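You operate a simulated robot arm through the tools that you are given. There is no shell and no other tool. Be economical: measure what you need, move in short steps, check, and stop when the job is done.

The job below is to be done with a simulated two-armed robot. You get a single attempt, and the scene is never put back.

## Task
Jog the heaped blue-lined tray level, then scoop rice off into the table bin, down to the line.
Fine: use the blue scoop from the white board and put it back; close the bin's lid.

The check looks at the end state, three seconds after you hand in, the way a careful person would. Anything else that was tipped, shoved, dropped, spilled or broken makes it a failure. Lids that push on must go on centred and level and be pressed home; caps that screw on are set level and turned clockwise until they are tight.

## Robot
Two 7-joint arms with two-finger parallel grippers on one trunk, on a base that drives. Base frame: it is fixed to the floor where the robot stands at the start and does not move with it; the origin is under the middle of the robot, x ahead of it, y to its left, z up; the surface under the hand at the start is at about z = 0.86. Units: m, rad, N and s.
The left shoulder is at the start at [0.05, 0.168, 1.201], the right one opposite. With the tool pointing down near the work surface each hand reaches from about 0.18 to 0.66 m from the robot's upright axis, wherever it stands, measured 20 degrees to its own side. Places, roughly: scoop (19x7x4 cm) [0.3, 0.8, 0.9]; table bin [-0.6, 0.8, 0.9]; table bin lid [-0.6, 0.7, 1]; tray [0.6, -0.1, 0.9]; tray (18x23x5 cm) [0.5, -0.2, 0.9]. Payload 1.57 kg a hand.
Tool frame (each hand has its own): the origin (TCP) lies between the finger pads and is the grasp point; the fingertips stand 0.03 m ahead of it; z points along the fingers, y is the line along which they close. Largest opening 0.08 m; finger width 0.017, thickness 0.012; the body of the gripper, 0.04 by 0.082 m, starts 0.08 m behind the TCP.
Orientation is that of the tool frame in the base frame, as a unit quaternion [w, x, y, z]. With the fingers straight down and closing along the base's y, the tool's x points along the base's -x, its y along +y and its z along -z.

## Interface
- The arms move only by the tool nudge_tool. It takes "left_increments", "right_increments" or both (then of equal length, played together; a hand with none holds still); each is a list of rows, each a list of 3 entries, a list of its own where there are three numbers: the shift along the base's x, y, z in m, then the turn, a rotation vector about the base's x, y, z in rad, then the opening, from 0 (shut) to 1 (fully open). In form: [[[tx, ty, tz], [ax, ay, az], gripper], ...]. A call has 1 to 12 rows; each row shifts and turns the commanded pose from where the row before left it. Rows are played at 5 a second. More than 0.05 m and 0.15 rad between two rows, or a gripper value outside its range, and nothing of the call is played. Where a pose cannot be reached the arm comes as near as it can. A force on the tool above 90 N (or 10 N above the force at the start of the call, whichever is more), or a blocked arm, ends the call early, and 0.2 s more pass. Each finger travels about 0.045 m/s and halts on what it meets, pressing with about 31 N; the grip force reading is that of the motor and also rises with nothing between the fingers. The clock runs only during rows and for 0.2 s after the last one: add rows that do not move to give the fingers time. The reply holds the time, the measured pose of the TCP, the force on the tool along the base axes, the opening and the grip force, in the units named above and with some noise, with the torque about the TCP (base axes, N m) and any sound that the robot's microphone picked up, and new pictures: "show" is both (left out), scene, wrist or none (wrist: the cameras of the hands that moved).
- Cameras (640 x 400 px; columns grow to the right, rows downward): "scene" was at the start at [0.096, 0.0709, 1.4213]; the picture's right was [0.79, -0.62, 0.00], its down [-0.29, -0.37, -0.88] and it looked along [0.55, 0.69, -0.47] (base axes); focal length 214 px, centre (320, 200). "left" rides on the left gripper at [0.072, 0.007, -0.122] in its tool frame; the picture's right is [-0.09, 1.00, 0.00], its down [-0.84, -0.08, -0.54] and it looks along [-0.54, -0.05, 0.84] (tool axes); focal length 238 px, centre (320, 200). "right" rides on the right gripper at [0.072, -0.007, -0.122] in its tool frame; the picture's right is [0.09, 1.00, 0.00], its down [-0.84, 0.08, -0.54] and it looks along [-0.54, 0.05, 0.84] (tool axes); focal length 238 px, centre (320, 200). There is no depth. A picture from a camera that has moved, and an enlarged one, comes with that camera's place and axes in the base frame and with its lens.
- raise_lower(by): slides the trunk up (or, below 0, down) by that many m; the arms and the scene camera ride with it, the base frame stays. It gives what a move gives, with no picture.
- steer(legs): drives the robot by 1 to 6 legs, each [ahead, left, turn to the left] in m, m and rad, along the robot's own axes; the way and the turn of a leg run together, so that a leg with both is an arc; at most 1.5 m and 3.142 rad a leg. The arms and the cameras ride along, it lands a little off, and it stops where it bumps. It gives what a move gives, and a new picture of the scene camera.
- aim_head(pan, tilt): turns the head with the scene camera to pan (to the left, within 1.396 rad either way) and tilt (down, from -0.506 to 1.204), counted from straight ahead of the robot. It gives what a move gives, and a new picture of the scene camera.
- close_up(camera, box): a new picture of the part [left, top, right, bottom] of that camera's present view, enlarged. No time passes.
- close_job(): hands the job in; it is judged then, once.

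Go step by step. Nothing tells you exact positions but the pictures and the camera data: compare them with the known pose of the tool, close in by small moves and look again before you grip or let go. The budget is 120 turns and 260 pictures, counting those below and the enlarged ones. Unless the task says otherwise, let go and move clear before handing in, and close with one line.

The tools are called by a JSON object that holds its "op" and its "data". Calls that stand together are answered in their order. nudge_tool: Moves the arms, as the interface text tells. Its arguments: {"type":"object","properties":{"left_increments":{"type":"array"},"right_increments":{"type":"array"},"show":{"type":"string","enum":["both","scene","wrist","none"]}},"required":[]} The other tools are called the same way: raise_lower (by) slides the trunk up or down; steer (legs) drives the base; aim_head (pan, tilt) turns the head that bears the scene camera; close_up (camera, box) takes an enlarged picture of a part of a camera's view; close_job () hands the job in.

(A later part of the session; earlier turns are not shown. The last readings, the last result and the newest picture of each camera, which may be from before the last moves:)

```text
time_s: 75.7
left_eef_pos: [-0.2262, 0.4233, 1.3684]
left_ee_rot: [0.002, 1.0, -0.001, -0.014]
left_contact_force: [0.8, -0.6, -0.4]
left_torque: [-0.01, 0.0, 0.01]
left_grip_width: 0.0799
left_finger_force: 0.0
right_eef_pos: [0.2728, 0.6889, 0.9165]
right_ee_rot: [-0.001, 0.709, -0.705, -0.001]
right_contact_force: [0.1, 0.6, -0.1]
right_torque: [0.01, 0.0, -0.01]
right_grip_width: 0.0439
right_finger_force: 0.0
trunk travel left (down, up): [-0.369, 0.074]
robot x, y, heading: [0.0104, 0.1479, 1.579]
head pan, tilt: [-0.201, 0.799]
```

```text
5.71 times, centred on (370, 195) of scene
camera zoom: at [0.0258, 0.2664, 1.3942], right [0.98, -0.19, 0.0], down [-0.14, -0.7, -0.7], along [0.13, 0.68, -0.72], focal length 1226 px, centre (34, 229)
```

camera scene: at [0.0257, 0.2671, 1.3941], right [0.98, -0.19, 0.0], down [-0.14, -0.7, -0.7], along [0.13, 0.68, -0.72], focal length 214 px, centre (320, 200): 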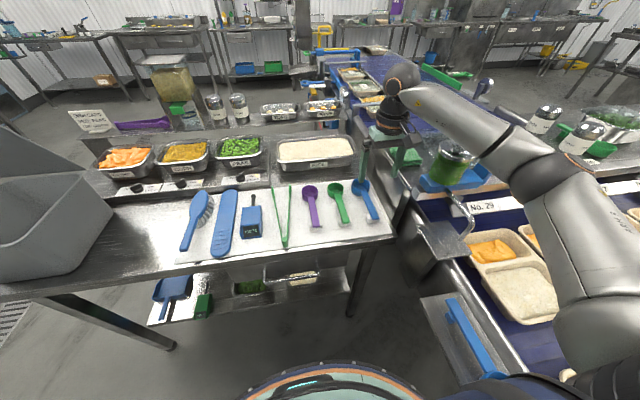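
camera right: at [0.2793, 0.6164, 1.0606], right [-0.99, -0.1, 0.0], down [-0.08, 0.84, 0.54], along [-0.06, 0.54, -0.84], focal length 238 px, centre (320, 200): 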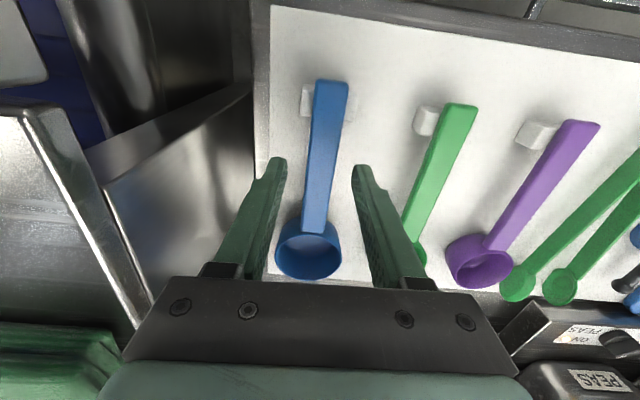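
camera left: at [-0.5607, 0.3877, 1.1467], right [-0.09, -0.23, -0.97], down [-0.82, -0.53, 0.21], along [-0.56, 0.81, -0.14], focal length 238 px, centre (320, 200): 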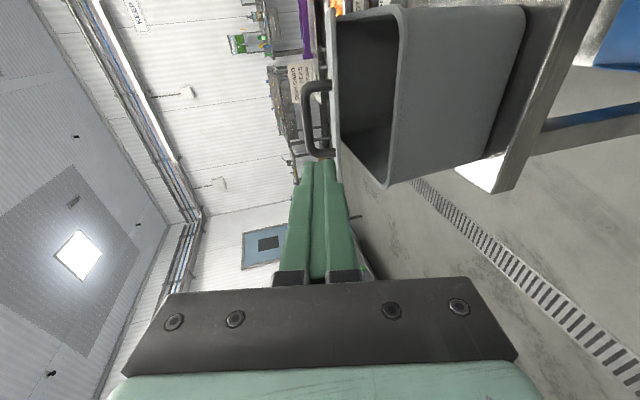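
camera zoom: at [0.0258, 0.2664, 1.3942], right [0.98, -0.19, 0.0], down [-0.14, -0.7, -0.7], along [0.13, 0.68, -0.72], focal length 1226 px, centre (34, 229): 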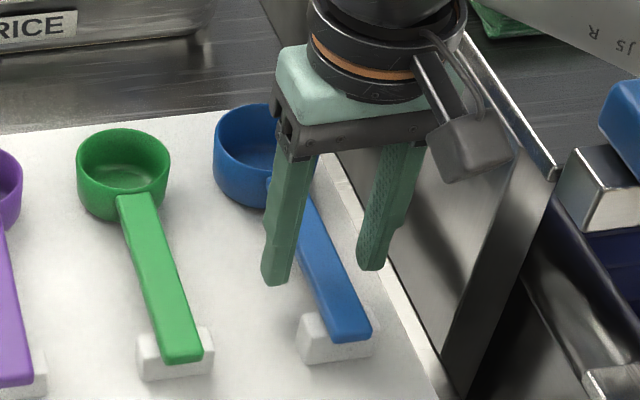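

{"op": "nudge_tool", "data": {"right_increments": [[[0, 0, -0.006], [0, 0, 0], 0.5], [[0, 0, -0.005], [0, 0, 0], 0.3], [[0, 0, 0], [0, 0, 0], 0.0], [[0, 0, 0], [0, 0, 0], 0.0], [[0, 0, 0], [0, 0, 0], 0.0]], "show": "none"}}

{"op": "close_up", "data": {"camera": "right", "box": [220, 60, 420, 260]}}

{"op": "close_up", "data": {"camera": "scene", "box": [330, 160, 410, 230]}}

```text
time_s: 76.9
left_eef_pos: [-0.2271, 0.4243, 1.368]
left_ee_rot: [0.002, 1.0, -0.001, -0.014]
left_contact_force: [0.3, 0.5, -0.4]
left_torque: [-0.02, 0.01, -0.01]
left_grip_width: 0.0801
left_finger_force: 0.0
right_eef_pos: [0.2726, 0.6895, 0.9062]
right_ee_rot: [0.0, 0.71, -0.705, -0.001]
right_contact_force: [0.9, -0.3, 0.4]
right_torque: [0.06, 0.0, -0.04]
right_grip_width: 0.0212
right_finger_force: 31.4
trunk travel left (down, up): [-0.369, 0.074]
robot x, y, heading: [0.0126, 0.1479, 1.583]
head pan, tilt: [-0.201, 0.799]
```

```text
2.00 times, centred on (320, 160) of right
camera zoom: at [0.2795, 0.6162, 1.028], right [-1.0, -0.1, 0.0], down [-0.08, 0.84, 0.54], along [-0.06, 0.54, -0.84], focal length 477 px, centre (320, 280)
```

zoom: 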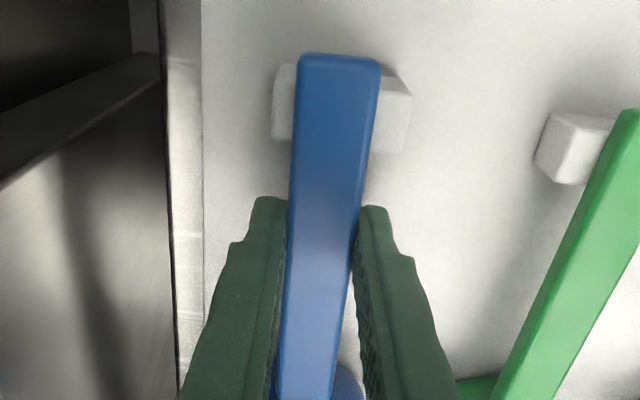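

```text
5.71 times, centred on (370, 195) of scene
camera zoom: at [0.0258, 0.2663, 1.3942], right [0.98, -0.19, 0.0], down [-0.14, -0.7, -0.7], along [0.13, 0.68, -0.72], focal length 1226 px, centre (34, 229)
```

zoom: 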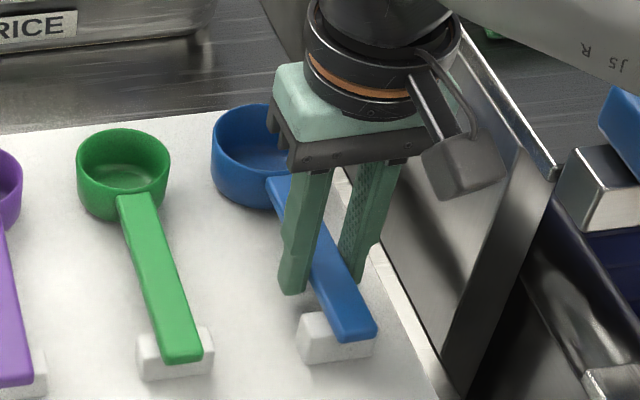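

Gripped (21 mm) at (0.2726, 0.6895, 0.9062), which I note as the return pose. I lift it.

{"op": "nudge_tool", "data": {"right_increments": [[[0, 0, 0.02], [0, 0, 0], 0], [[0, 0, 0.04], [0, 0, 0], 0], [[0, 0, 0.04], [0, 0, 0], 0], [[0, 0, 0.04], [0, 0, 0], 0], [[0, -0.04, 0.02], [0, 0, 0], 0], [[0, -0.04, 0.02], [0, 0, 0], 0], [[0, -0.04, 0.0], [0, 0, 0], 0]], "show": "both"}}

{"op": "close_up", "data": {"camera": "scene", "box": [320, 90, 480, 190]}}

```text
time_s: 78.5
left_eef_pos: [-0.2274, 0.4243, 1.3671]
left_ee_rot: [0.002, 1.0, 0.0, -0.014]
left_contact_force: [0.0, 0.6, 0.7]
left_torque: [0.01, 0.02, 0.01]
left_grip_width: 0.08
left_finger_force: 0.1
right_eef_pos: [0.2734, 0.5698, 1.0858]
right_ee_rot: [0.001, 0.71, -0.704, -0.001]
right_contact_force: [0.0, -0.1, 0.3]
right_torque: [-0.01, -0.02, -0.01]
right_grip_width: 0.0001
right_finger_force: 21.2
trunk travel left (down, up): [-0.369, 0.074]
robot x, y, heading: [0.014, 0.147, 1.582]
head pan, tilt: [-0.201, 0.799]
camera scene: at [0.0263, 0.2657, 1.3942], right [0.98, -0.19, 0.0], down [-0.14, -0.7, -0.7], along [0.13, 0.68, -0.72], focal length 214 px, centre (320, 200)
camera right: at [0.2806, 0.4958, 1.2084], right [-1.0, -0.1, 0.0], down [-0.08, 0.84, 0.54], along [-0.06, 0.54, -0.84], focal length 238 px, centre (320, 200)
```

scene: 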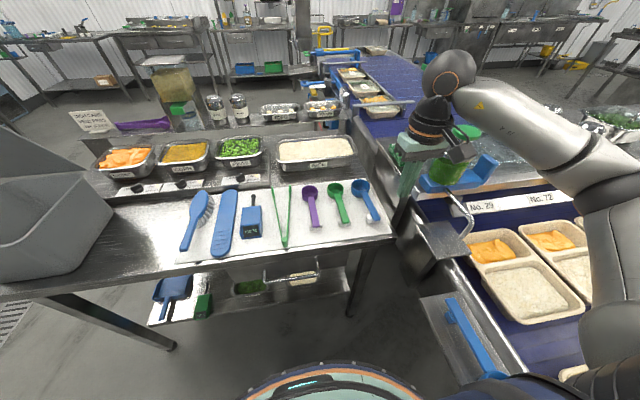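
right: 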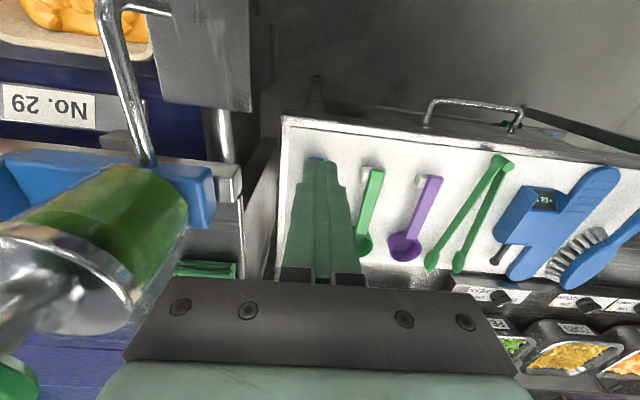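

```text
4.00 times, centred on (400, 140) of scene
camera zoom: at [0.0263, 0.2657, 1.3942], right [0.98, -0.19, 0.0], down [-0.14, -0.7, -0.7], along [0.13, 0.68, -0.72], focal length 858 px, centre (0, 440)
```

zoom: 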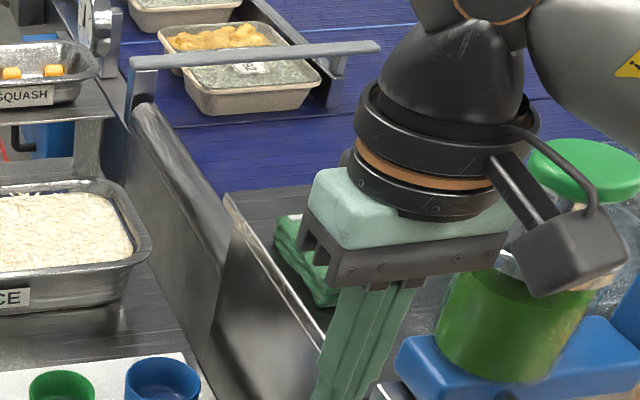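

The grip was too shallow and slid off; the scoop seems to be still in place. I open, return above it and check.

{"op": "nudge_tool", "data": {"right_increments": [[[0, 0.04, 0.0], [0, 0, 0], 0.5], [[0, 0.04, -0.03], [0, 0, 0], 0.5], [[0, 0.04, -0.03], [0, 0, 0], 0.5], [[0, 0.0, -0.04], [0, 0, 0], 0.5], [[0, 0, -0.04], [0, 0, 0], 0.5]], "show": "none"}}

{"op": "close_up", "data": {"camera": "right", "box": [220, 60, 420, 260]}}

{"op": "close_up", "data": {"camera": "scene", "box": [330, 160, 410, 230]}}

```text
time_s: 79.7
left_eef_pos: [-0.227, 0.4248, 1.3685]
left_ee_rot: [0.002, 1.0, -0.001, -0.014]
left_contact_force: [0.0, -0.1, 0.2]
left_torque: [-0.01, 0.01, -0.01]
left_grip_width: 0.0798
left_finger_force: 0.0
right_eef_pos: [0.2722, 0.691, 0.9448]
right_ee_rot: [0.0, 0.709, -0.705, -0.001]
right_contact_force: [0.2, 0.7, 0.2]
right_torque: [-0.05, 0.01, -0.01]
right_grip_width: 0.04
right_finger_force: 0.0
trunk travel left (down, up): [-0.369, 0.074]
robot x, y, heading: [0.012, 0.1471, 1.579]
head pan, tilt: [-0.201, 0.799]
```

```text
2.00 times, centred on (320, 160) of right
camera zoom: at [0.2802, 0.6183, 1.0663], right [-0.99, -0.1, 0.0], down [-0.08, 0.83, 0.54], along [-0.06, 0.54, -0.84], focal length 477 px, centre (320, 280)
```

zoom: 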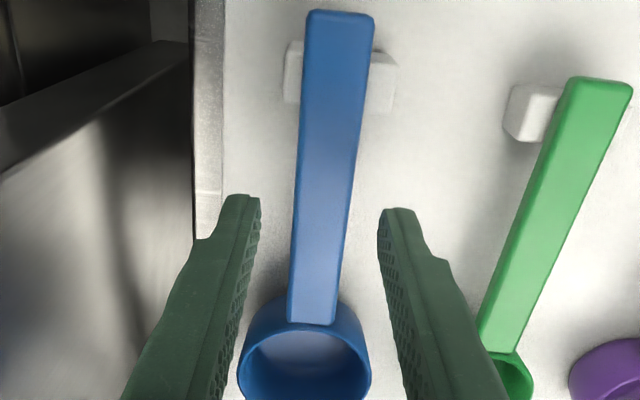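

```text
5.71 times, centred on (370, 195) of scene
camera zoom: at [0.0259, 0.2668, 1.3941], right [0.98, -0.19, 0.0], down [-0.14, -0.7, -0.7], along [0.13, 0.68, -0.72], focal length 1226 px, centre (34, 229)
```

zoom: 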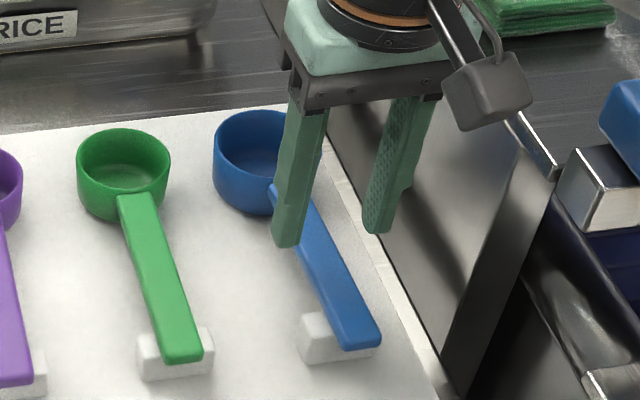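

{"op": "nudge_tool", "data": {"right_increments": [[[0.001, 0, -0.02], [0, 0, 0], 0.5], [[0, 0, -0.018], [0, 0, 0], 0.5], [[0, 0, -0.008], [0, 0, 0], 0.5], [[0, 0, -0.005], [0, 0, 0], 0.5]], "show": "none"}}

{"op": "close_up", "data": {"camera": "right", "box": [220, 60, 420, 260]}}

{"op": "close_up", "data": {"camera": "scene", "box": [330, 160, 410, 230]}}

```text
time_s: 80.7
left_eef_pos: [-0.2255, 0.4243, 1.3685]
left_ee_rot: [0.003, 1.0, -0.001, -0.014]
left_contact_force: [-0.4, -0.2, 0.7]
left_torque: [0.03, -0.03, 0.03]
left_grip_width: 0.0799
left_finger_force: 0.0
right_eef_pos: [0.2728, 0.6896, 0.894]
right_ee_rot: [-0.001, 0.709, -0.705, -0.002]
right_contact_force: [-0.9, 0.0, -0.1]
right_torque: [-0.02, -0.02, -0.02]
right_grip_width: 0.0399
right_finger_force: 0.1
trunk travel left (down, up): [-0.369, 0.074]
robot x, y, heading: [0.0117, 0.1488, 1.581]
head pan, tilt: [-0.201, 0.799]
```

```text
2.00 times, centred on (320, 160) of right
camera zoom: at [0.2807, 0.6168, 1.0159], right [-1.0, -0.1, 0.0], down [-0.08, 0.83, 0.54], along [-0.06, 0.54, -0.84], focal length 477 px, centre (320, 280)
```

zoom: 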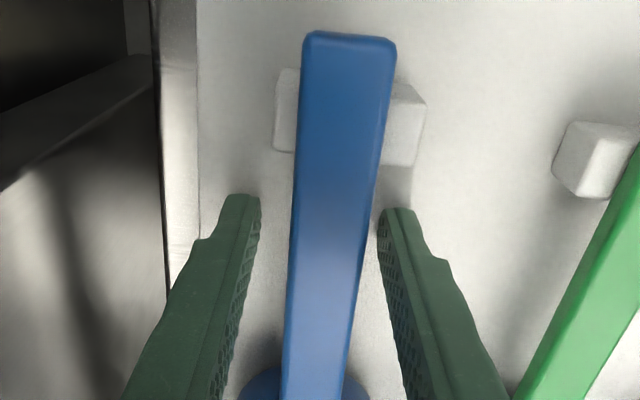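

```text
5.71 times, centred on (370, 195) of scene
camera zoom: at [0.0258, 0.2662, 1.3942], right [0.98, -0.19, 0.0], down [-0.14, -0.7, -0.7], along [0.13, 0.68, -0.72], focal length 1226 px, centre (34, 229)
```

zoom: 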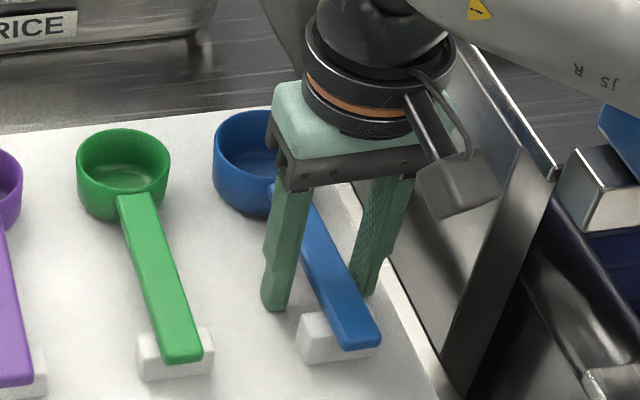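

{"op": "nudge_tool", "data": {"right_increments": [[[0.002, 0, -0.004], [0, 0, 0], 0.5], [[0, 0, -0.004], [0, 0, 0], 0.4], [[0, 0, 0], [0, 0, 0], 0.2], [[0, 0, 0], [0, 0, 0], 0], [[0, 0, 0], [0, 0, 0], 0], [[0, 0, 0], [0, 0, 0], 0]], "show": "none"}}

{"op": "close_up", "data": {"camera": "scene", "box": [330, 160, 410, 230]}}

```text
time_s: 82.1
left_eef_pos: [-0.2269, 0.4199, 1.3697]
left_ee_rot: [0.0, 1.0, 0.0, -0.013]
left_contact_force: [-0.1, 0.4, -0.4]
left_torque: [-0.03, -0.02, 0.01]
left_grip_width: 0.0803
left_finger_force: 0.0
right_eef_pos: [0.2768, 0.6901, 0.8942]
right_ee_rot: [-0.006, 0.708, -0.706, -0.006]
right_contact_force: [11.6, -4.4, 44.2]
right_torque: [-0.38, -0.65, -0.1]
right_grip_width: 0.0217
right_finger_force: 30.7
trunk travel left (down, up): [-0.369, 0.074]
robot x, y, heading: [0.0107, 0.1486, 1.582]
head pan, tilt: [-0.201, 0.799]
```

```text
5.71 times, centred on (370, 195) of scene
camera zoom: at [0.025, 0.2616, 1.3948], right [0.98, -0.19, 0.0], down [-0.14, -0.7, -0.7], along [0.13, 0.69, -0.71], focal length 1226 px, centre (34, 229)
```

zoom: 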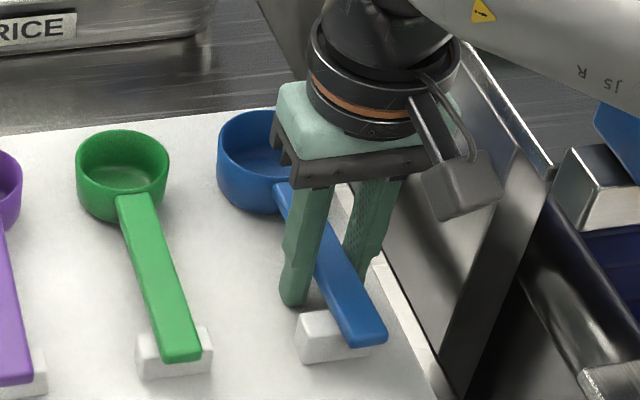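

{"op": "nudge_tool", "data": {"right_increments": [[[0, 0, 0.006], [0, 0, 0], 0], [[0, 0, 0.008], [0, 0, 0], 0], [[0, 0, 0.01], [0, 0, 0], 0], [[0, 0, 0.015], [0, 0, 0], 0]], "show": "none"}}

{"op": "close_up", "data": {"camera": "scene", "box": [330, 150, 410, 220]}}

{"op": "close_up", "data": {"camera": "right", "box": [200, 50, 440, 260]}}

```text
time_s: 83.1
left_eef_pos: [-0.2266, 0.4254, 1.3679]
left_ee_rot: [0.002, 1.0, -0.001, -0.013]
left_contact_force: [-0.3, -0.3, -0.3]
left_torque: [0.0, -0.02, 0.0]
left_grip_width: 0.0802
left_finger_force: 0.0
right_eef_pos: [0.273, 0.6886, 0.9252]
right_ee_rot: [0.001, 0.71, -0.704, -0.001]
right_contact_force: [-0.5, -0.1, -1.3]
right_torque: [-0.03, 0.0, 0.0]
right_grip_width: 0.0212
right_finger_force: 30.5
trunk travel left (down, up): [-0.369, 0.074]
robot x, y, heading: [0.0102, 0.1467, 1.579]
head pan, tilt: [-0.201, 0.799]
```

```text
5.71 times, centred on (370, 185) of scene
camera zoom: at [0.0257, 0.2663, 1.394], right [0.98, -0.19, 0.0], down [-0.14, -0.7, -0.7], along [0.13, 0.68, -0.72], focal length 1226 px, centre (34, 286)
```

zoom: 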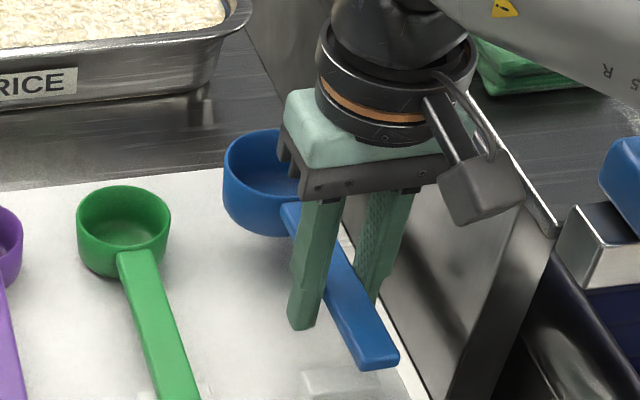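

```text
1.90 times, centred on (320, 155) of right
camera zoom: at [0.2821, 0.616, 1.0467], right [-0.99, -0.1, 0.0], down [-0.08, 0.84, 0.54], along [-0.06, 0.54, -0.84], focal length 454 px, centre (320, 286)
```

zoom: 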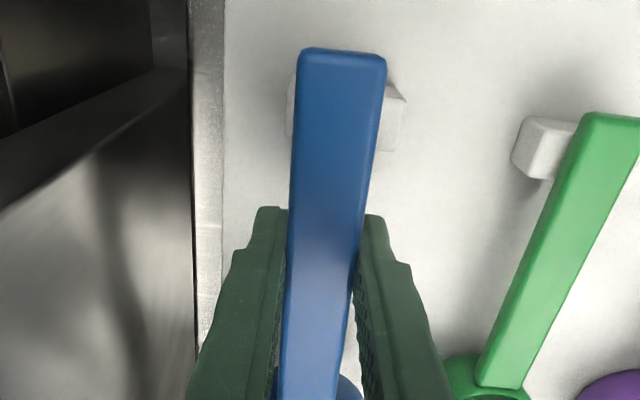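

The scoop is firmly held now. I lift it high and draw it back, then drive to the tray.

{"op": "nudge_tool", "data": {"right_increments": [[[0, 0, 0.03], [0, 0, 0], 0], [[0, 0, 0.04], [0, 0, 0], 0], [[0, 0, 0.04], [0, 0, 0], 0], [[0, -0.02, 0.04], [0, 0, 0], 0], [[0, -0.035, 0.03], [0, 0, 0], 0], [[-0.005, -0.035, 0.01], [0, 0, 0], 0], [[-0.01, -0.035, 0.0], [0, 0, 0], 0], [[-0.01, -0.035, 0.0], [0, 0, 0], 0], [[-0.01, -0.03, 0.0], [0, 0, 0], 0]], "show": "wrist"}}

{"op": "steer", "data": {"legs": [[-0.15, 0, 0], [0, 0, -1.58]]}}

```text
time_s: 85.1
left_eef_pos: [-0.2261, 0.4237, 1.3687]
left_ee_rot: [0.003, 1.0, -0.002, -0.014]
left_contact_force: [0.6, 0.3, 0.5]
left_torque: [0.02, -0.01, -0.01]
left_grip_width: 0.0798
left_finger_force: 0.0
right_eef_pos: [0.2402, 0.4981, 1.1158]
right_ee_rot: [0.0, 0.709, -0.705, -0.001]
right_contact_force: [-0.2, 0.0, -0.3]
right_torque: [-0.07, 0.01, 0.02]
right_grip_width: 0.0214
right_finger_force: 31.2
trunk travel left (down, up): [-0.369, 0.074]
robot x, y, heading: [0.0101, 0.1444, 1.576]
head pan, tilt: [-0.201, 0.799]
camera right: at [0.2478, 0.426, 1.2372], right [-1.0, -0.1, 0.0], down [-0.08, 0.84, 0.54], along [-0.05, 0.54, -0.84], focal length 238 px, centre (320, 200)
```

right: 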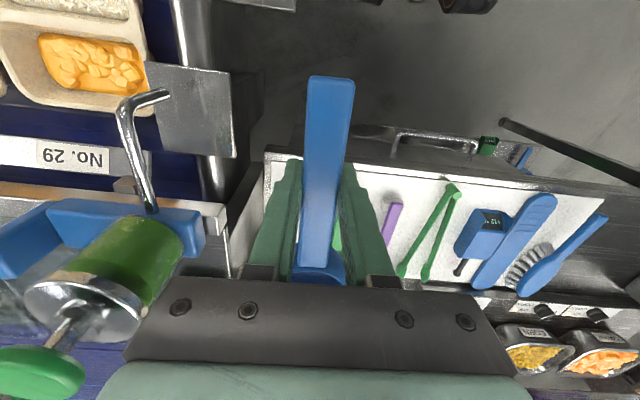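

```text
time_s: 90.3
left_eef_pos: [0.2901, 0.2344, 1.3686]
left_ee_rot: [0.008, -0.704, 0.71, 0.012]
left_contact_force: [-0.3, -0.3, 0.1]
left_torque: [-0.03, 0.0, -0.02]
left_grip_width: 0.0801
left_finger_force: 0.0
right_eef_pos: [0.363, -0.2343, 1.1155]
right_ee_rot: [0.0, 0.0, 1.0, 0.001]
right_contact_force: [0.5, 0.3, -0.5]
right_torque: [0.01, 0.02, 0.0]
right_grip_width: 0.021
right_finger_force: 30.9
trunk travel left (down, up): [-0.369, 0.074]
robot x, y, heading: [0.0112, 0.0009, -0.001]
head pan, tilt: [-0.201, 0.799]
camera scene: at [0.1311, -0.0184, 1.3941], right [-0.2, -0.98, 0.0], down [-0.7, 0.14, -0.7], along [0.68, -0.14, -0.72], focal length 214 px, centre (320, 200)
```

scene: 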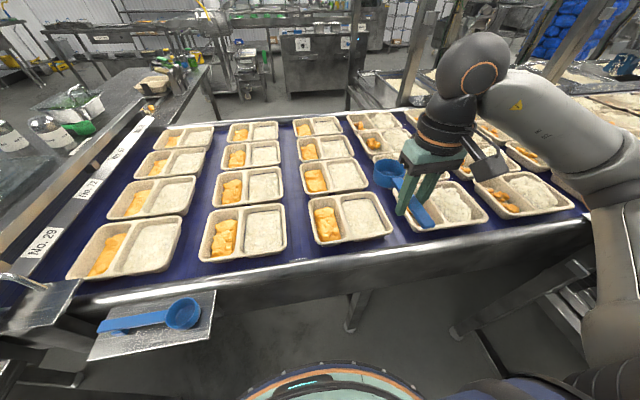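

{"op": "close_up", "data": {"camera": "scene", "box": [340, 120, 500, 240]}}

```text
3.33 times, centred on (420, 180) of scene
camera zoom: at [0.1311, -0.0184, 1.3941], right [-0.2, -0.98, 0.0], down [-0.7, 0.14, -0.7], along [0.68, -0.14, -0.72], focal length 715 px, centre (-13, 267)
```

zoom: 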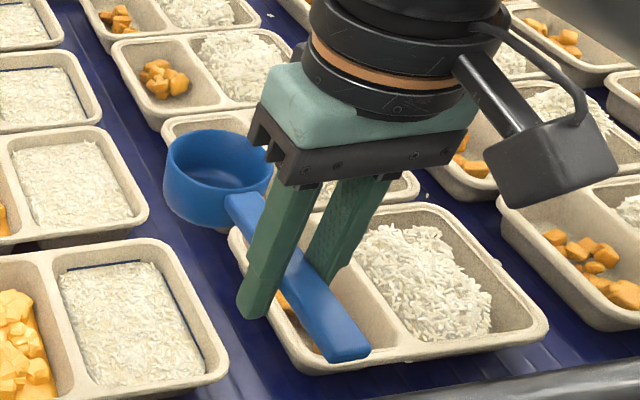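

The scoop rides well; its bowl centre is ~0.095 m ahead of the grip. Dipping it steeply toward +x would overreach, so I turn it to point toward −y and dig sideways. I drive in 0.11 m and yaw the hand in the air.

{"op": "steer", "data": {"legs": [[0.11, 0, 0]]}}

{"op": "nudge_tool", "data": {"right_increments": [[[0.019, 0.009, 0], [0, 0, -0.143], 0], [[0.019, 0.009, 0], [0, 0, -0.143], 0], [[0.019, 0.009, 0], [0, 0, -0.143], 0], [[0.019, 0.009, 0], [0, 0, -0.143], 0], [[0.019, 0.009, 0], [0, 0, -0.143], 0], [[0.019, 0.009, 0], [0, 0, -0.143], 0], [[0.019, 0.009, 0], [0, 0, -0.143], 0], [[0.019, 0.009, 0], [0, 0, -0.143], 0], [[0.019, 0.009, 0], [0, 0, -0.143], 0], [[0.019, 0.009, 0], [0, 0, -0.143], 0], [[0.019, 0.009, 0], [0, 0, -0.143], 0]], "show": "both"}}

```text
time_s: 91.5
left_eef_pos: [0.4021, 0.2343, 1.3677]
left_ee_rot: [0.008, -0.705, 0.709, 0.012]
left_contact_force: [0.3, -0.2, -0.6]
left_torque: [0.01, 0.02, -0.01]
left_grip_width: 0.0799
left_finger_force: 0.0
right_eef_pos: [0.474, -0.2322, 1.1152]
right_ee_rot: [0.0, -0.001, 1.0, 0.001]
right_contact_force: [0.4, 0.2, 0.0]
right_torque: [0.01, 0.06, -0.03]
right_grip_width: 0.0217
right_finger_force: 31.3
trunk travel left (down, up): [-0.369, 0.074]
robot x, y, heading: [0.1211, -0.0011, 0.003]
head pan, tilt: [-0.201, 0.799]
camera scene: at [0.2419, -0.018, 1.394], right [-0.2, -0.98, 0.0], down [-0.7, 0.14, -0.7], along [0.68, -0.14, -0.72], focal length 214 px, centre (320, 200)
```

scene: 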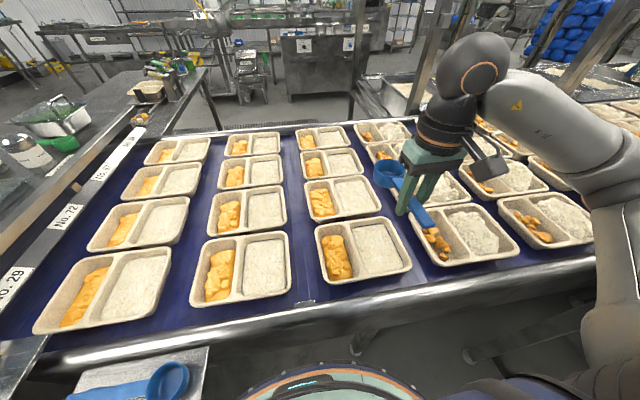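

```text
time_s: 93.9
left_eef_pos: [0.3994, 0.2352, 1.368]
left_ee_rot: [0.008, -0.704, 0.71, 0.011]
left_contact_force: [-1.5, 0.4, -0.3]
left_torque: [0.01, 0.02, 0.0]
left_grip_width: 0.0798
left_finger_force: 0.1
right_eef_pos: [0.6818, -0.1327, 1.1158]
right_ee_rot: [0.001, 0.708, 0.706, 0.0]
right_contact_force: [0.1, 0.0, -1.0]
right_torque: [0.01, 0.0, -0.01]
right_grip_width: 0.0215
right_finger_force: 31.0
trunk travel left (down, up): [-0.369, 0.074]
robot x, y, heading: [0.1209, 0.0004, 0.003]
head pan, tilt: [-0.201, 0.799]
camera scene: at [0.2411, -0.0175, 1.3941], right [-0.2, -0.98, 0.0], down [-0.7, 0.14, -0.7], along [0.68, -0.14, -0.72], focal length 214 px, centre (320, 200)
camera right: at [0.6753, -0.0617, 1.2374], right [1.0, 0.09, 0.0], down [0.07, -0.84, 0.54], along [0.05, -0.54, -0.84], focal length 238 px, centre (320, 200)
```

scene: 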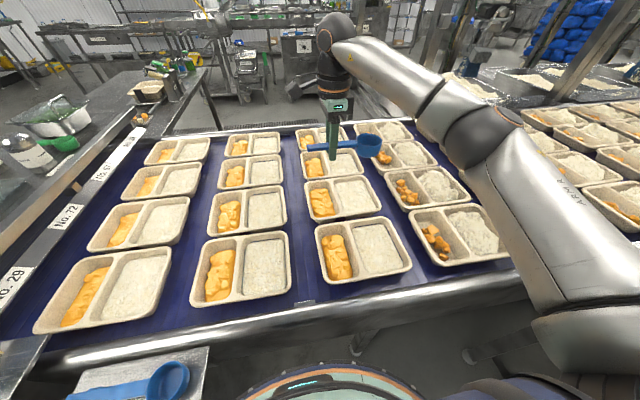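
right: 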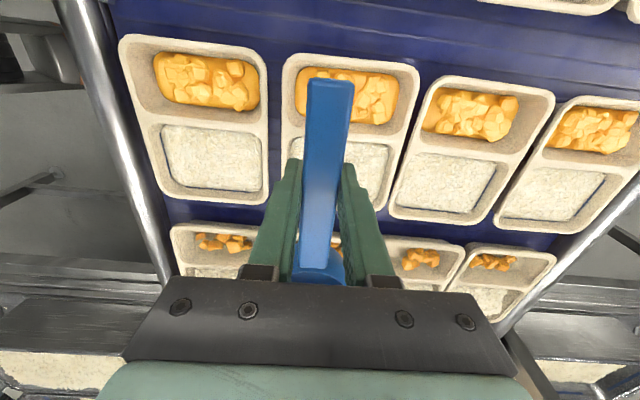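

{"op": "close_up", "data": {"camera": "scene", "box": [290, 90, 418, 180]}}

```text
4.44 times, centred on (354, 135) of scene
camera zoom: at [0.2411, -0.0175, 1.3941], right [-0.2, -0.98, 0.0], down [-0.7, 0.14, -0.7], along [0.68, -0.14, -0.72], focal length 953 px, centre (169, 489)
```

zoom: 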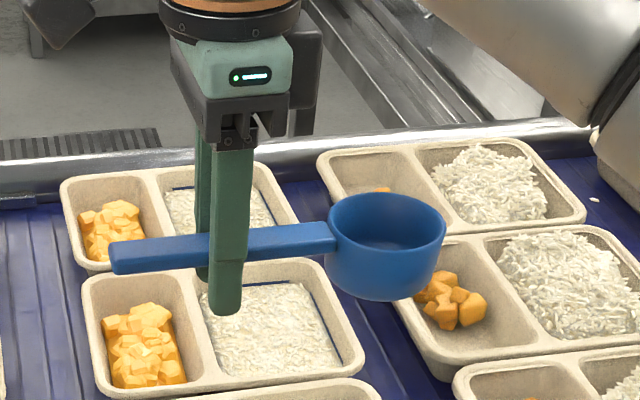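

The geometry is clear: bowl centre is 0.094 m from the grip, radius ~0.031, depth ~0.03. I tilt the scoop mouth-forward by 1.2 rad above the rice, still in the air.

{"op": "nudge_tool", "data": {"right_increments": [[[0.004, -0.006, -0.007], [0.15, 0, 0], 0], [[0.004, -0.006, -0.007], [0.15, 0, 0], 0], [[0.004, -0.006, -0.007], [0.15, 0, 0], 0], [[0.004, -0.006, -0.007], [0.15, 0, 0], 0], [[0.004, -0.006, -0.007], [0.15, 0, 0], 0], [[0.004, -0.006, -0.007], [0.15, 0, 0], 0], [[0.004, -0.006, -0.007], [0.15, 0, 0], 0], [[0.004, -0.006, -0.007], [0.15, 0, 0], 0]], "show": "scene"}}

{"op": "close_up", "data": {"camera": "scene", "box": [290, 110, 418, 200]}}

```text
time_s: 95.7
left_eef_pos: [0.3993, 0.2339, 1.3681]
left_ee_rot: [0.008, -0.705, 0.71, 0.012]
left_contact_force: [0.1, -0.4, 0.0]
left_torque: [0.01, -0.01, -0.04]
left_grip_width: 0.0798
left_finger_force: 0.0
right_eef_pos: [0.714, -0.1826, 1.0588]
right_ee_rot: [-0.399, 0.584, 0.583, 0.401]
right_contact_force: [-0.3, 0.1, -1.0]
right_torque: [0.02, -0.01, 0.04]
right_grip_width: 0.0214
right_finger_force: 30.9
trunk travel left (down, up): [-0.369, 0.074]
robot x, y, heading: [0.1195, -0.0004, -0.0]
head pan, tilt: [-0.201, 0.799]
camera scene: at [0.2412, -0.0181, 1.3941], right [-0.2, -0.98, 0.0], down [-0.7, 0.14, -0.7], along [0.68, -0.14, -0.72], focal length 214 px, centre (320, 200)
```

scene: 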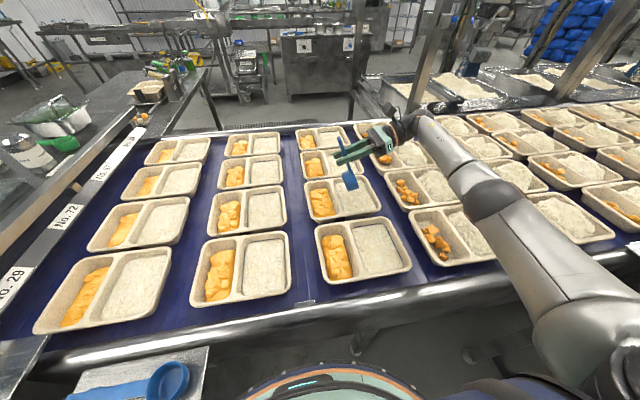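

```text
4.44 times, centred on (354, 155) of scene
camera zoom: at [0.2412, -0.0181, 1.3941], right [-0.2, -0.98, 0.0], down [-0.7, 0.14, -0.7], along [0.68, -0.14, -0.72], focal length 953 px, centre (169, 400)
```

zoom: 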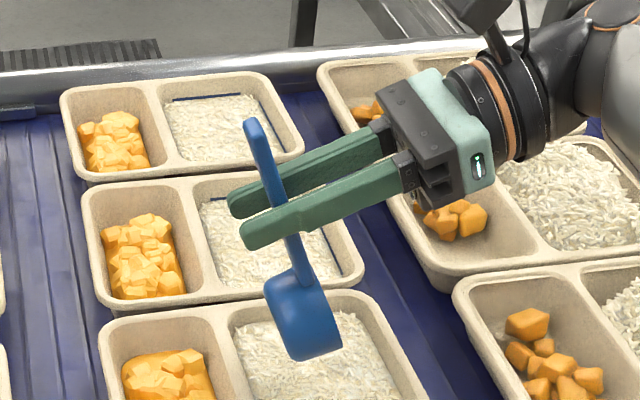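

{"op": "nudge_tool", "data": {"right_increments": [[[0, 0, -0.02], [0, 0, 0], 0], [[0, 0, -0.02], [0, 0, 0], 0], [[0, 0, -0.007], [0, 0, 0], 0]], "show": "none"}}

{"op": "close_up", "data": {"camera": "scene", "box": [300, 140, 396, 208]}}

```text
time_s: 96.5
left_eef_pos: [0.3994, 0.2344, 1.3679]
left_ee_rot: [0.008, -0.704, 0.71, 0.011]
left_contact_force: [0.0, 0.2, 0.4]
left_torque: [0.04, 0.04, -0.04]
left_grip_width: 0.0802
left_finger_force: 0.1
right_eef_pos: [0.7145, -0.1807, 1.0138]
right_ee_rot: [-0.397, 0.585, 0.583, 0.399]
right_contact_force: [-1.1, 0.3, -0.3]
right_torque: [0.02, -0.01, 0.01]
right_grip_width: 0.0212
right_finger_force: 30.9
trunk travel left (down, up): [-0.369, 0.074]
robot x, y, heading: [0.1236, -0.0015, 0.006]
head pan, tilt: [-0.201, 0.799]
```

```text
5.88 times, centred on (348, 174) of scene
camera zoom: at [0.2409, -0.0181, 1.3941], right [-0.2, -0.98, 0.0], down [-0.7, 0.14, -0.7], along [0.68, -0.14, -0.72], focal length 1262 px, centre (155, 353)
```

zoom: 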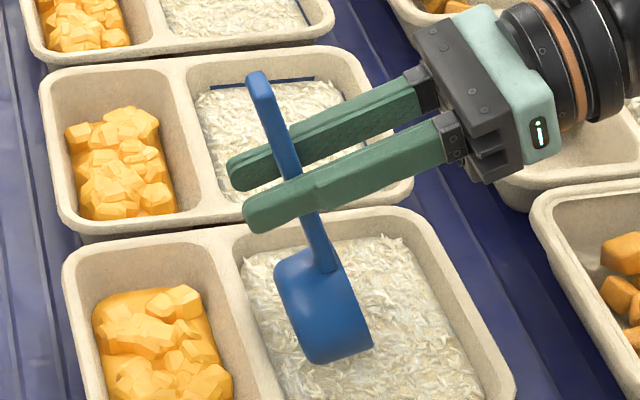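

{"op": "nudge_tool", "data": {"right_increments": [[[0, 0, -0.007], [0, 0, 0], 0], [[0, -0.002, -0.005], [0, 0, 0], 0]], "show": "none"}}

{"op": "close_up", "data": {"camera": "scene", "box": [316, 160, 396, 216]}}

```text
time_s: 97.1
left_eef_pos: [0.3991, 0.2344, 1.3675]
left_ee_rot: [0.008, -0.704, 0.71, 0.012]
left_contact_force: [0.2, 0.2, 1.2]
left_torque: [-0.03, 0.03, 0.01]
left_grip_width: 0.08
left_finger_force: 0.2
right_eef_pos: [0.7134, -0.1833, 1.0004]
right_ee_rot: [-0.398, 0.584, 0.585, 0.398]
right_contact_force: [-0.4, -0.7, -1.1]
right_torque: [0.04, -0.04, 0.0]
right_grip_width: 0.0213
right_finger_force: 30.9
trunk travel left (down, up): [-0.369, 0.074]
robot x, y, heading: [0.1225, -0.0021, 0.001]
head pan, tilt: [-0.201, 0.799]
```

```text
7.14 times, centred on (356, 188) of scene
camera zoom: at [0.2409, -0.018, 1.3941], right [-0.2, -0.98, 0.0], down [-0.7, 0.14, -0.7], along [0.68, -0.14, -0.72], focal length 1532 px, centre (63, 286)
```

zoom: 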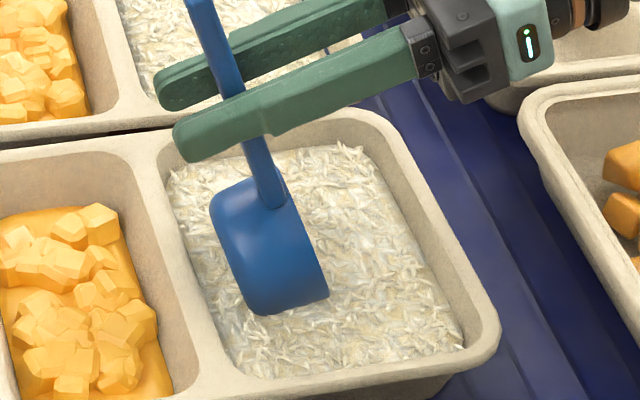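

{"op": "nudge_tool", "data": {"right_increments": [[[0, -0.006, -0.005], [0, 0, 0], 0], [[0, -0.01, -0.002], [0, 0, 0], 0]], "show": "none"}}

{"op": "close_up", "data": {"camera": "scene", "box": [316, 160, 396, 216]}}

```text
time_s: 97.7
left_eef_pos: [0.4003, 0.233, 1.369]
left_ee_rot: [0.008, -0.704, 0.71, 0.011]
left_contact_force: [0.1, 0.1, 0.4]
left_torque: [0.04, 0.01, 0.05]
left_grip_width: 0.0799
left_finger_force: 0.0
right_eef_pos: [0.7141, -0.1988, 0.9921]
right_ee_rot: [-0.398, 0.584, 0.584, 0.399]
right_contact_force: [-0.8, -0.3, -0.7]
right_torque: [-0.01, 0.01, -0.03]
right_grip_width: 0.0214
right_finger_force: 30.7
trunk travel left (down, up): [-0.369, 0.074]
robot x, y, heading: [0.127, -0.001, 0.003]
head pan, tilt: [-0.201, 0.799]
```

```text
7.14 times, centred on (356, 188) of scene
camera zoom: at [0.2409, -0.018, 1.3941], right [-0.2, -0.98, 0.0], down [-0.7, 0.14, -0.7], along [0.68, -0.14, -0.72], focal length 1532 px, centre (63, 286)
```

zoom: 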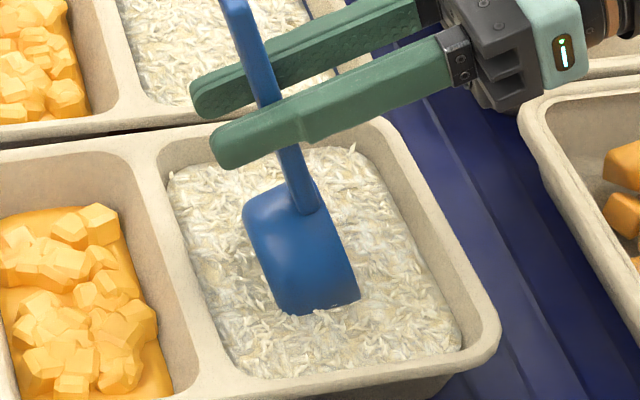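

The lip is now under the surface. I sweep on toward −y slightly deeper, then roll the scoop back level while lifting.

{"op": "nudge_tool", "data": {"right_increments": [[[0, -0.01, -0.004], [0, 0, 0], 0], [[0, -0.009, -0.002], [0, 0, 0], 0], [[0, 0.006, -0.006], [-0.15, 0, 0], 0], [[0, 0.008, -0.004], [-0.15, 0, 0], 0], [[0, 0.009, 0.0], [-0.15, 0, 0], 0], [[0, 0.01, 0.003], [-0.15, 0, 0], 0], [[0, 0.01, 0.005], [-0.15, 0, 0], 0], [[0, 0.01, 0.008], [-0.15, 0, 0], 0], [[0, 0.01, 0.01], [-0.15, 0, 0], 0], [[0, 0.01, 0.015], [-0.15, 0, 0], 0]], "show": "none"}}

{"op": "close_up", "data": {"camera": "scene", "box": [300, 130, 396, 198]}}

```text
time_s: 99.9
left_eef_pos: [0.4001, 0.2352, 1.3688]
left_ee_rot: [0.008, -0.704, 0.71, 0.011]
left_contact_force: [0.2, -0.5, -0.4]
left_torque: [0.02, -0.05, 0.01]
left_grip_width: 0.0802
left_finger_force: 0.1
right_eef_pos: [0.7101, -0.1441, 1.0184]
right_ee_rot: [0.003, 0.707, 0.708, -0.001]
right_contact_force: [0.6, -0.3, -0.6]
right_torque: [0.08, 0.01, -0.05]
right_grip_width: 0.0214
right_finger_force: 31.6
right hand out of reach, approached as far as the arm can: row 1
trunk travel left (down, up): [-0.369, 0.074]
robot x, y, heading: [0.1202, -0.0028, 0.002]
head pan, tilt: [-0.201, 0.799]
```

```text
5.88 times, centred on (348, 164) of scene
camera zoom: at [0.2407, -0.0171, 1.3941], right [-0.2, -0.98, 0.0], down [-0.7, 0.14, -0.7], along [0.68, -0.14, -0.72], focal length 1262 px, centre (155, 412)
```

zoom: 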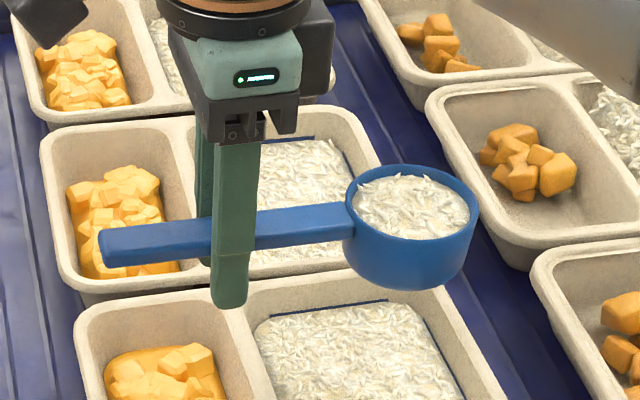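

The bowl is full and the tray's back line is already showing. I lift straight up and inspect the tray level.

{"op": "nudge_tool", "data": {"right_increments": [[[0, 0, 0.03], [0, 0, 0], 0], [[0, 0, 0.03], [0, 0, 0], 0]], "show": "none"}}

{"op": "close_up", "data": {"camera": "scene", "box": [300, 165, 396, 225]}}

{"op": "close_up", "data": {"camera": "right", "box": [240, 60, 440, 210]}}

```text
time_s: 100.5
left_eef_pos: [0.4004, 0.2339, 1.3688]
left_ee_rot: [0.008, -0.705, 0.709, 0.011]
left_contact_force: [-1.2, 0.0, 0.5]
left_torque: [0.01, 0.03, 0.05]
left_grip_width: 0.0802
left_finger_force: 0.1
right_eef_pos: [0.7109, -0.1449, 1.0794]
right_ee_rot: [0.002, 0.707, 0.707, 0.0]
right_contact_force: [0.4, 0.2, -2.2]
right_torque: [0.08, -0.01, -0.05]
right_grip_width: 0.0214
right_finger_force: 31.0
trunk travel left (down, up): [-0.369, 0.074]
robot x, y, heading: [0.1197, -0.0001, 0.001]
head pan, tilt: [-0.201, 0.799]
```

```text
6.67 times, centred on (348, 195) of scene
camera zoom: at [0.2407, -0.0181, 1.3941], right [-0.2, -0.98, 0.0], down [-0.7, 0.14, -0.7], along [0.68, -0.14, -0.72], focal length 1430 px, centre (133, 233)
```

zoom: 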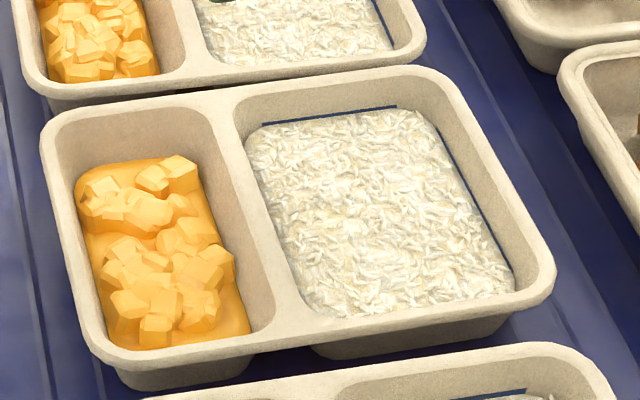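

```text
2.67 times, centred on (340, 135) of right
camera zoom: at [0.7043, -0.0734, 1.2016], right [1.0, 0.09, 0.0], down [0.08, -0.84, 0.54], along [0.05, -0.54, -0.84], focal length 636 px, centre (267, 373)
```

zoom: 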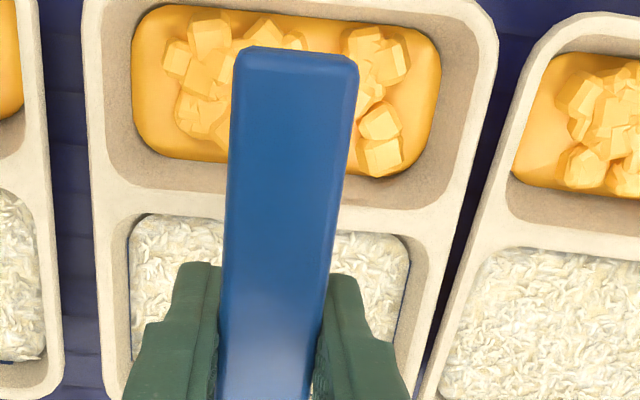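

The rice re-levelled and a thin blue line now shows on all visible sides, like the reference trays. I carry the full scoop to the bin, first turning it forward again as I retreat.

{"op": "nudge_tool", "data": {"right_increments": [[[-0.017, -0.005, 0.01], [0, 0, 0.143], 0], [[-0.017, -0.005, 0.01], [0, 0, 0.143], 0], [[-0.017, -0.005, 0.01], [0, 0, 0.143], 0], [[-0.017, -0.005, 0.01], [0, 0, 0.143], 0], [[-0.017, -0.005, 0.01], [0, 0, 0.143], 0], [[-0.017, -0.005, 0.01], [0, 0, 0.143], 0], [[-0.017, -0.005, 0.01], [0, 0, 0.143], 0], [[-0.017, -0.005, 0.01], [0, 0, 0.143], 0], [[-0.017, -0.005, 0.01], [0, 0, 0.143], 0], [[-0.017, -0.005, 0.01], [0, 0, 0.143], 0], [[-0.017, -0.005, 0.01], [0, 0, 0.143], 0]], "show": "scene"}}

{"op": "close_up", "data": {"camera": "scene", "box": [300, 160, 400, 230]}}

```text
time_s: 102.9
left_eef_pos: [0.4, 0.2342, 1.3689]
left_ee_rot: [0.008, -0.705, 0.71, 0.012]
left_contact_force: [-0.4, 0.8, 0.1]
left_torque: [0.02, 0.0, -0.03]
left_grip_width: 0.0798
left_finger_force: 0.1
right_eef_pos: [0.5228, -0.1999, 1.1903]
right_ee_rot: [0.0, -0.002, 1.0, 0.001]
right_contact_force: [-0.3, 0.7, -0.4]
right_torque: [-0.01, 0.08, 0.02]
right_grip_width: 0.0213
right_finger_force: 31.1
trunk travel left (down, up): [-0.369, 0.074]
robot x, y, heading: [0.1275, -0.0001, 0.002]
head pan, tilt: [-0.201, 0.799]
camera scene: at [0.2405, -0.0181, 1.3942], right [-0.2, -0.98, 0.0], down [-0.7, 0.14, -0.7], along [0.68, -0.14, -0.72], focal length 214 px, centre (320, 200)
```

scene: 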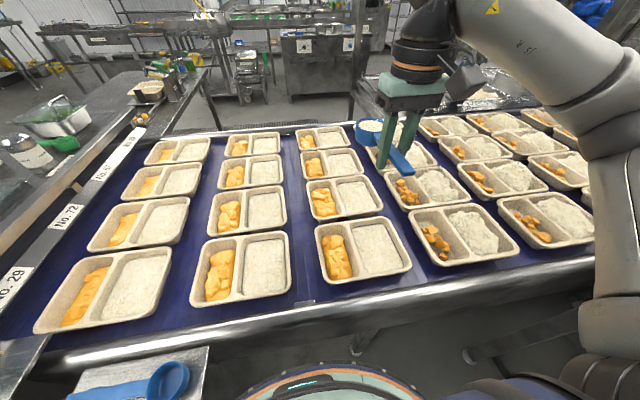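

```text
5.71 times, centred on (350, 195) of scene
camera zoom: at [0.2405, -0.0181, 1.3942], right [-0.2, -0.98, 0.0], down [-0.7, 0.14, -0.7], along [0.68, -0.14, -0.72], focal length 1226 px, centre (149, 229)
```

zoom: 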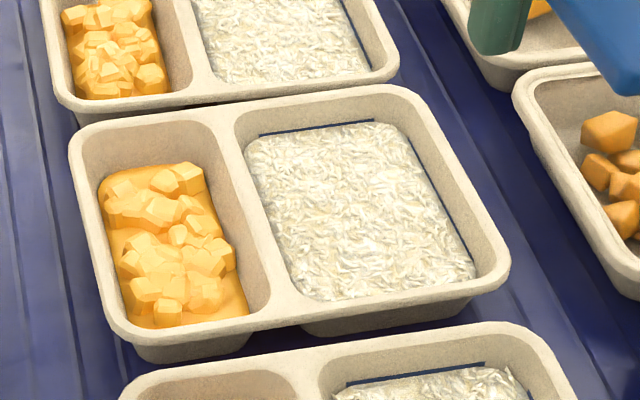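

Line thickness now matches the neighbours. I drive to the bin.

{"op": "steer", "data": {"legs": [[-0.25, 0, 0], [0, 0, 1.57], [0, 0.475, 0]]}}

{"op": "aim_head", "data": {"pan": 0.0, "tilt": 0.7}}

```text
time_s: 112.8
left_eef_pos: [-0.8332, 0.2797, 1.3678]
left_ee_rot: [0.003, 1.0, -0.008, -0.014]
left_contact_force: [-0.3, 0.1, 0.3]
left_torque: [0.02, -0.02, 0.01]
left_grip_width: 0.0799
left_finger_force: 0.0
right_eef_pos: [-0.3975, 0.3993, 1.1886]
right_ee_rot: [-0.001, -0.704, 0.71, 0.002]
right_contact_force: [-0.6, -0.2, -1.7]
right_torque: [-0.08, 0.02, 0.0]
right_grip_width: 0.021
right_finger_force: 31.3
trunk travel left (down, up): [-0.369, 0.074]
robot x, y, heading: [-0.5985, -0.0017, 1.564]
head pan, tilt: [-0.201, 0.799]
camera scene: at [-0.5838, 0.1189, 1.3941], right [0.98, -0.2, 0.0], down [-0.15, -0.7, -0.7], along [0.14, 0.68, -0.72], focal length 214 px, centre (320, 200)
```

scene: 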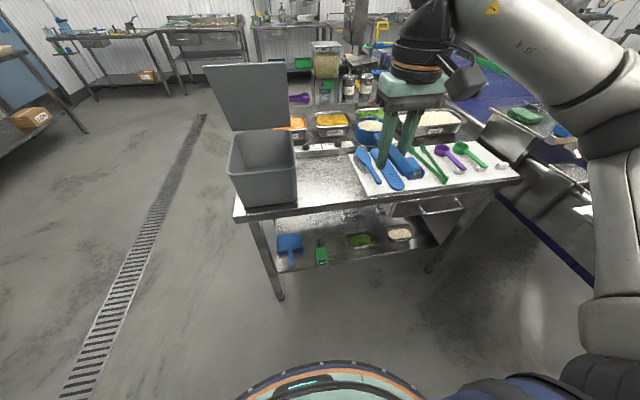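

```text
time_s: 113.6
left_eef_pos: [-0.8334, 0.2815, 1.3676]
left_ee_rot: [0.002, 1.0, -0.008, -0.014]
left_contact_force: [0.6, 0.1, 0.4]
left_torque: [0.01, -0.02, 0.01]
left_grip_width: 0.0797
left_finger_force: 0.1
right_eef_pos: [-0.3983, 0.4012, 1.1901]
right_ee_rot: [0.0, -0.705, 0.709, 0.001]
right_contact_force: [0.5, 0.9, -0.8]
right_torque: [-0.1, -0.01, -0.01]
right_grip_width: 0.0214
right_finger_force: 30.7
trunk travel left (down, up): [-0.369, 0.074]
robot x, y, heading: [-0.599, -0.0028, 1.569]
head pan, tilt: [0.0, 0.7]
camera scene: at [-0.5996, 0.1249, 1.4024], right [1.0, -0.01, 0.0], down [0.0, -0.64, -0.76], along [0.0, 0.76, -0.64], focal length 214 px, centre (320, 200)
```

scene: 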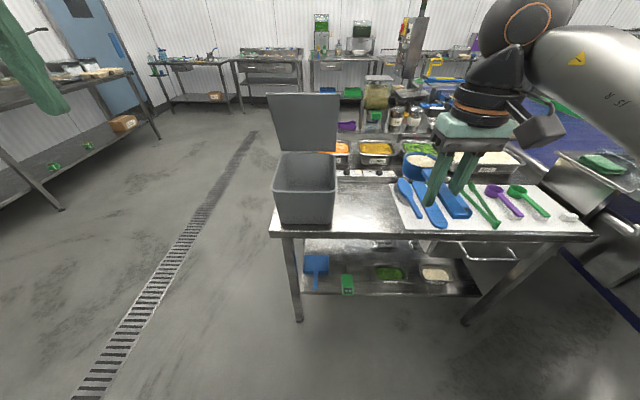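

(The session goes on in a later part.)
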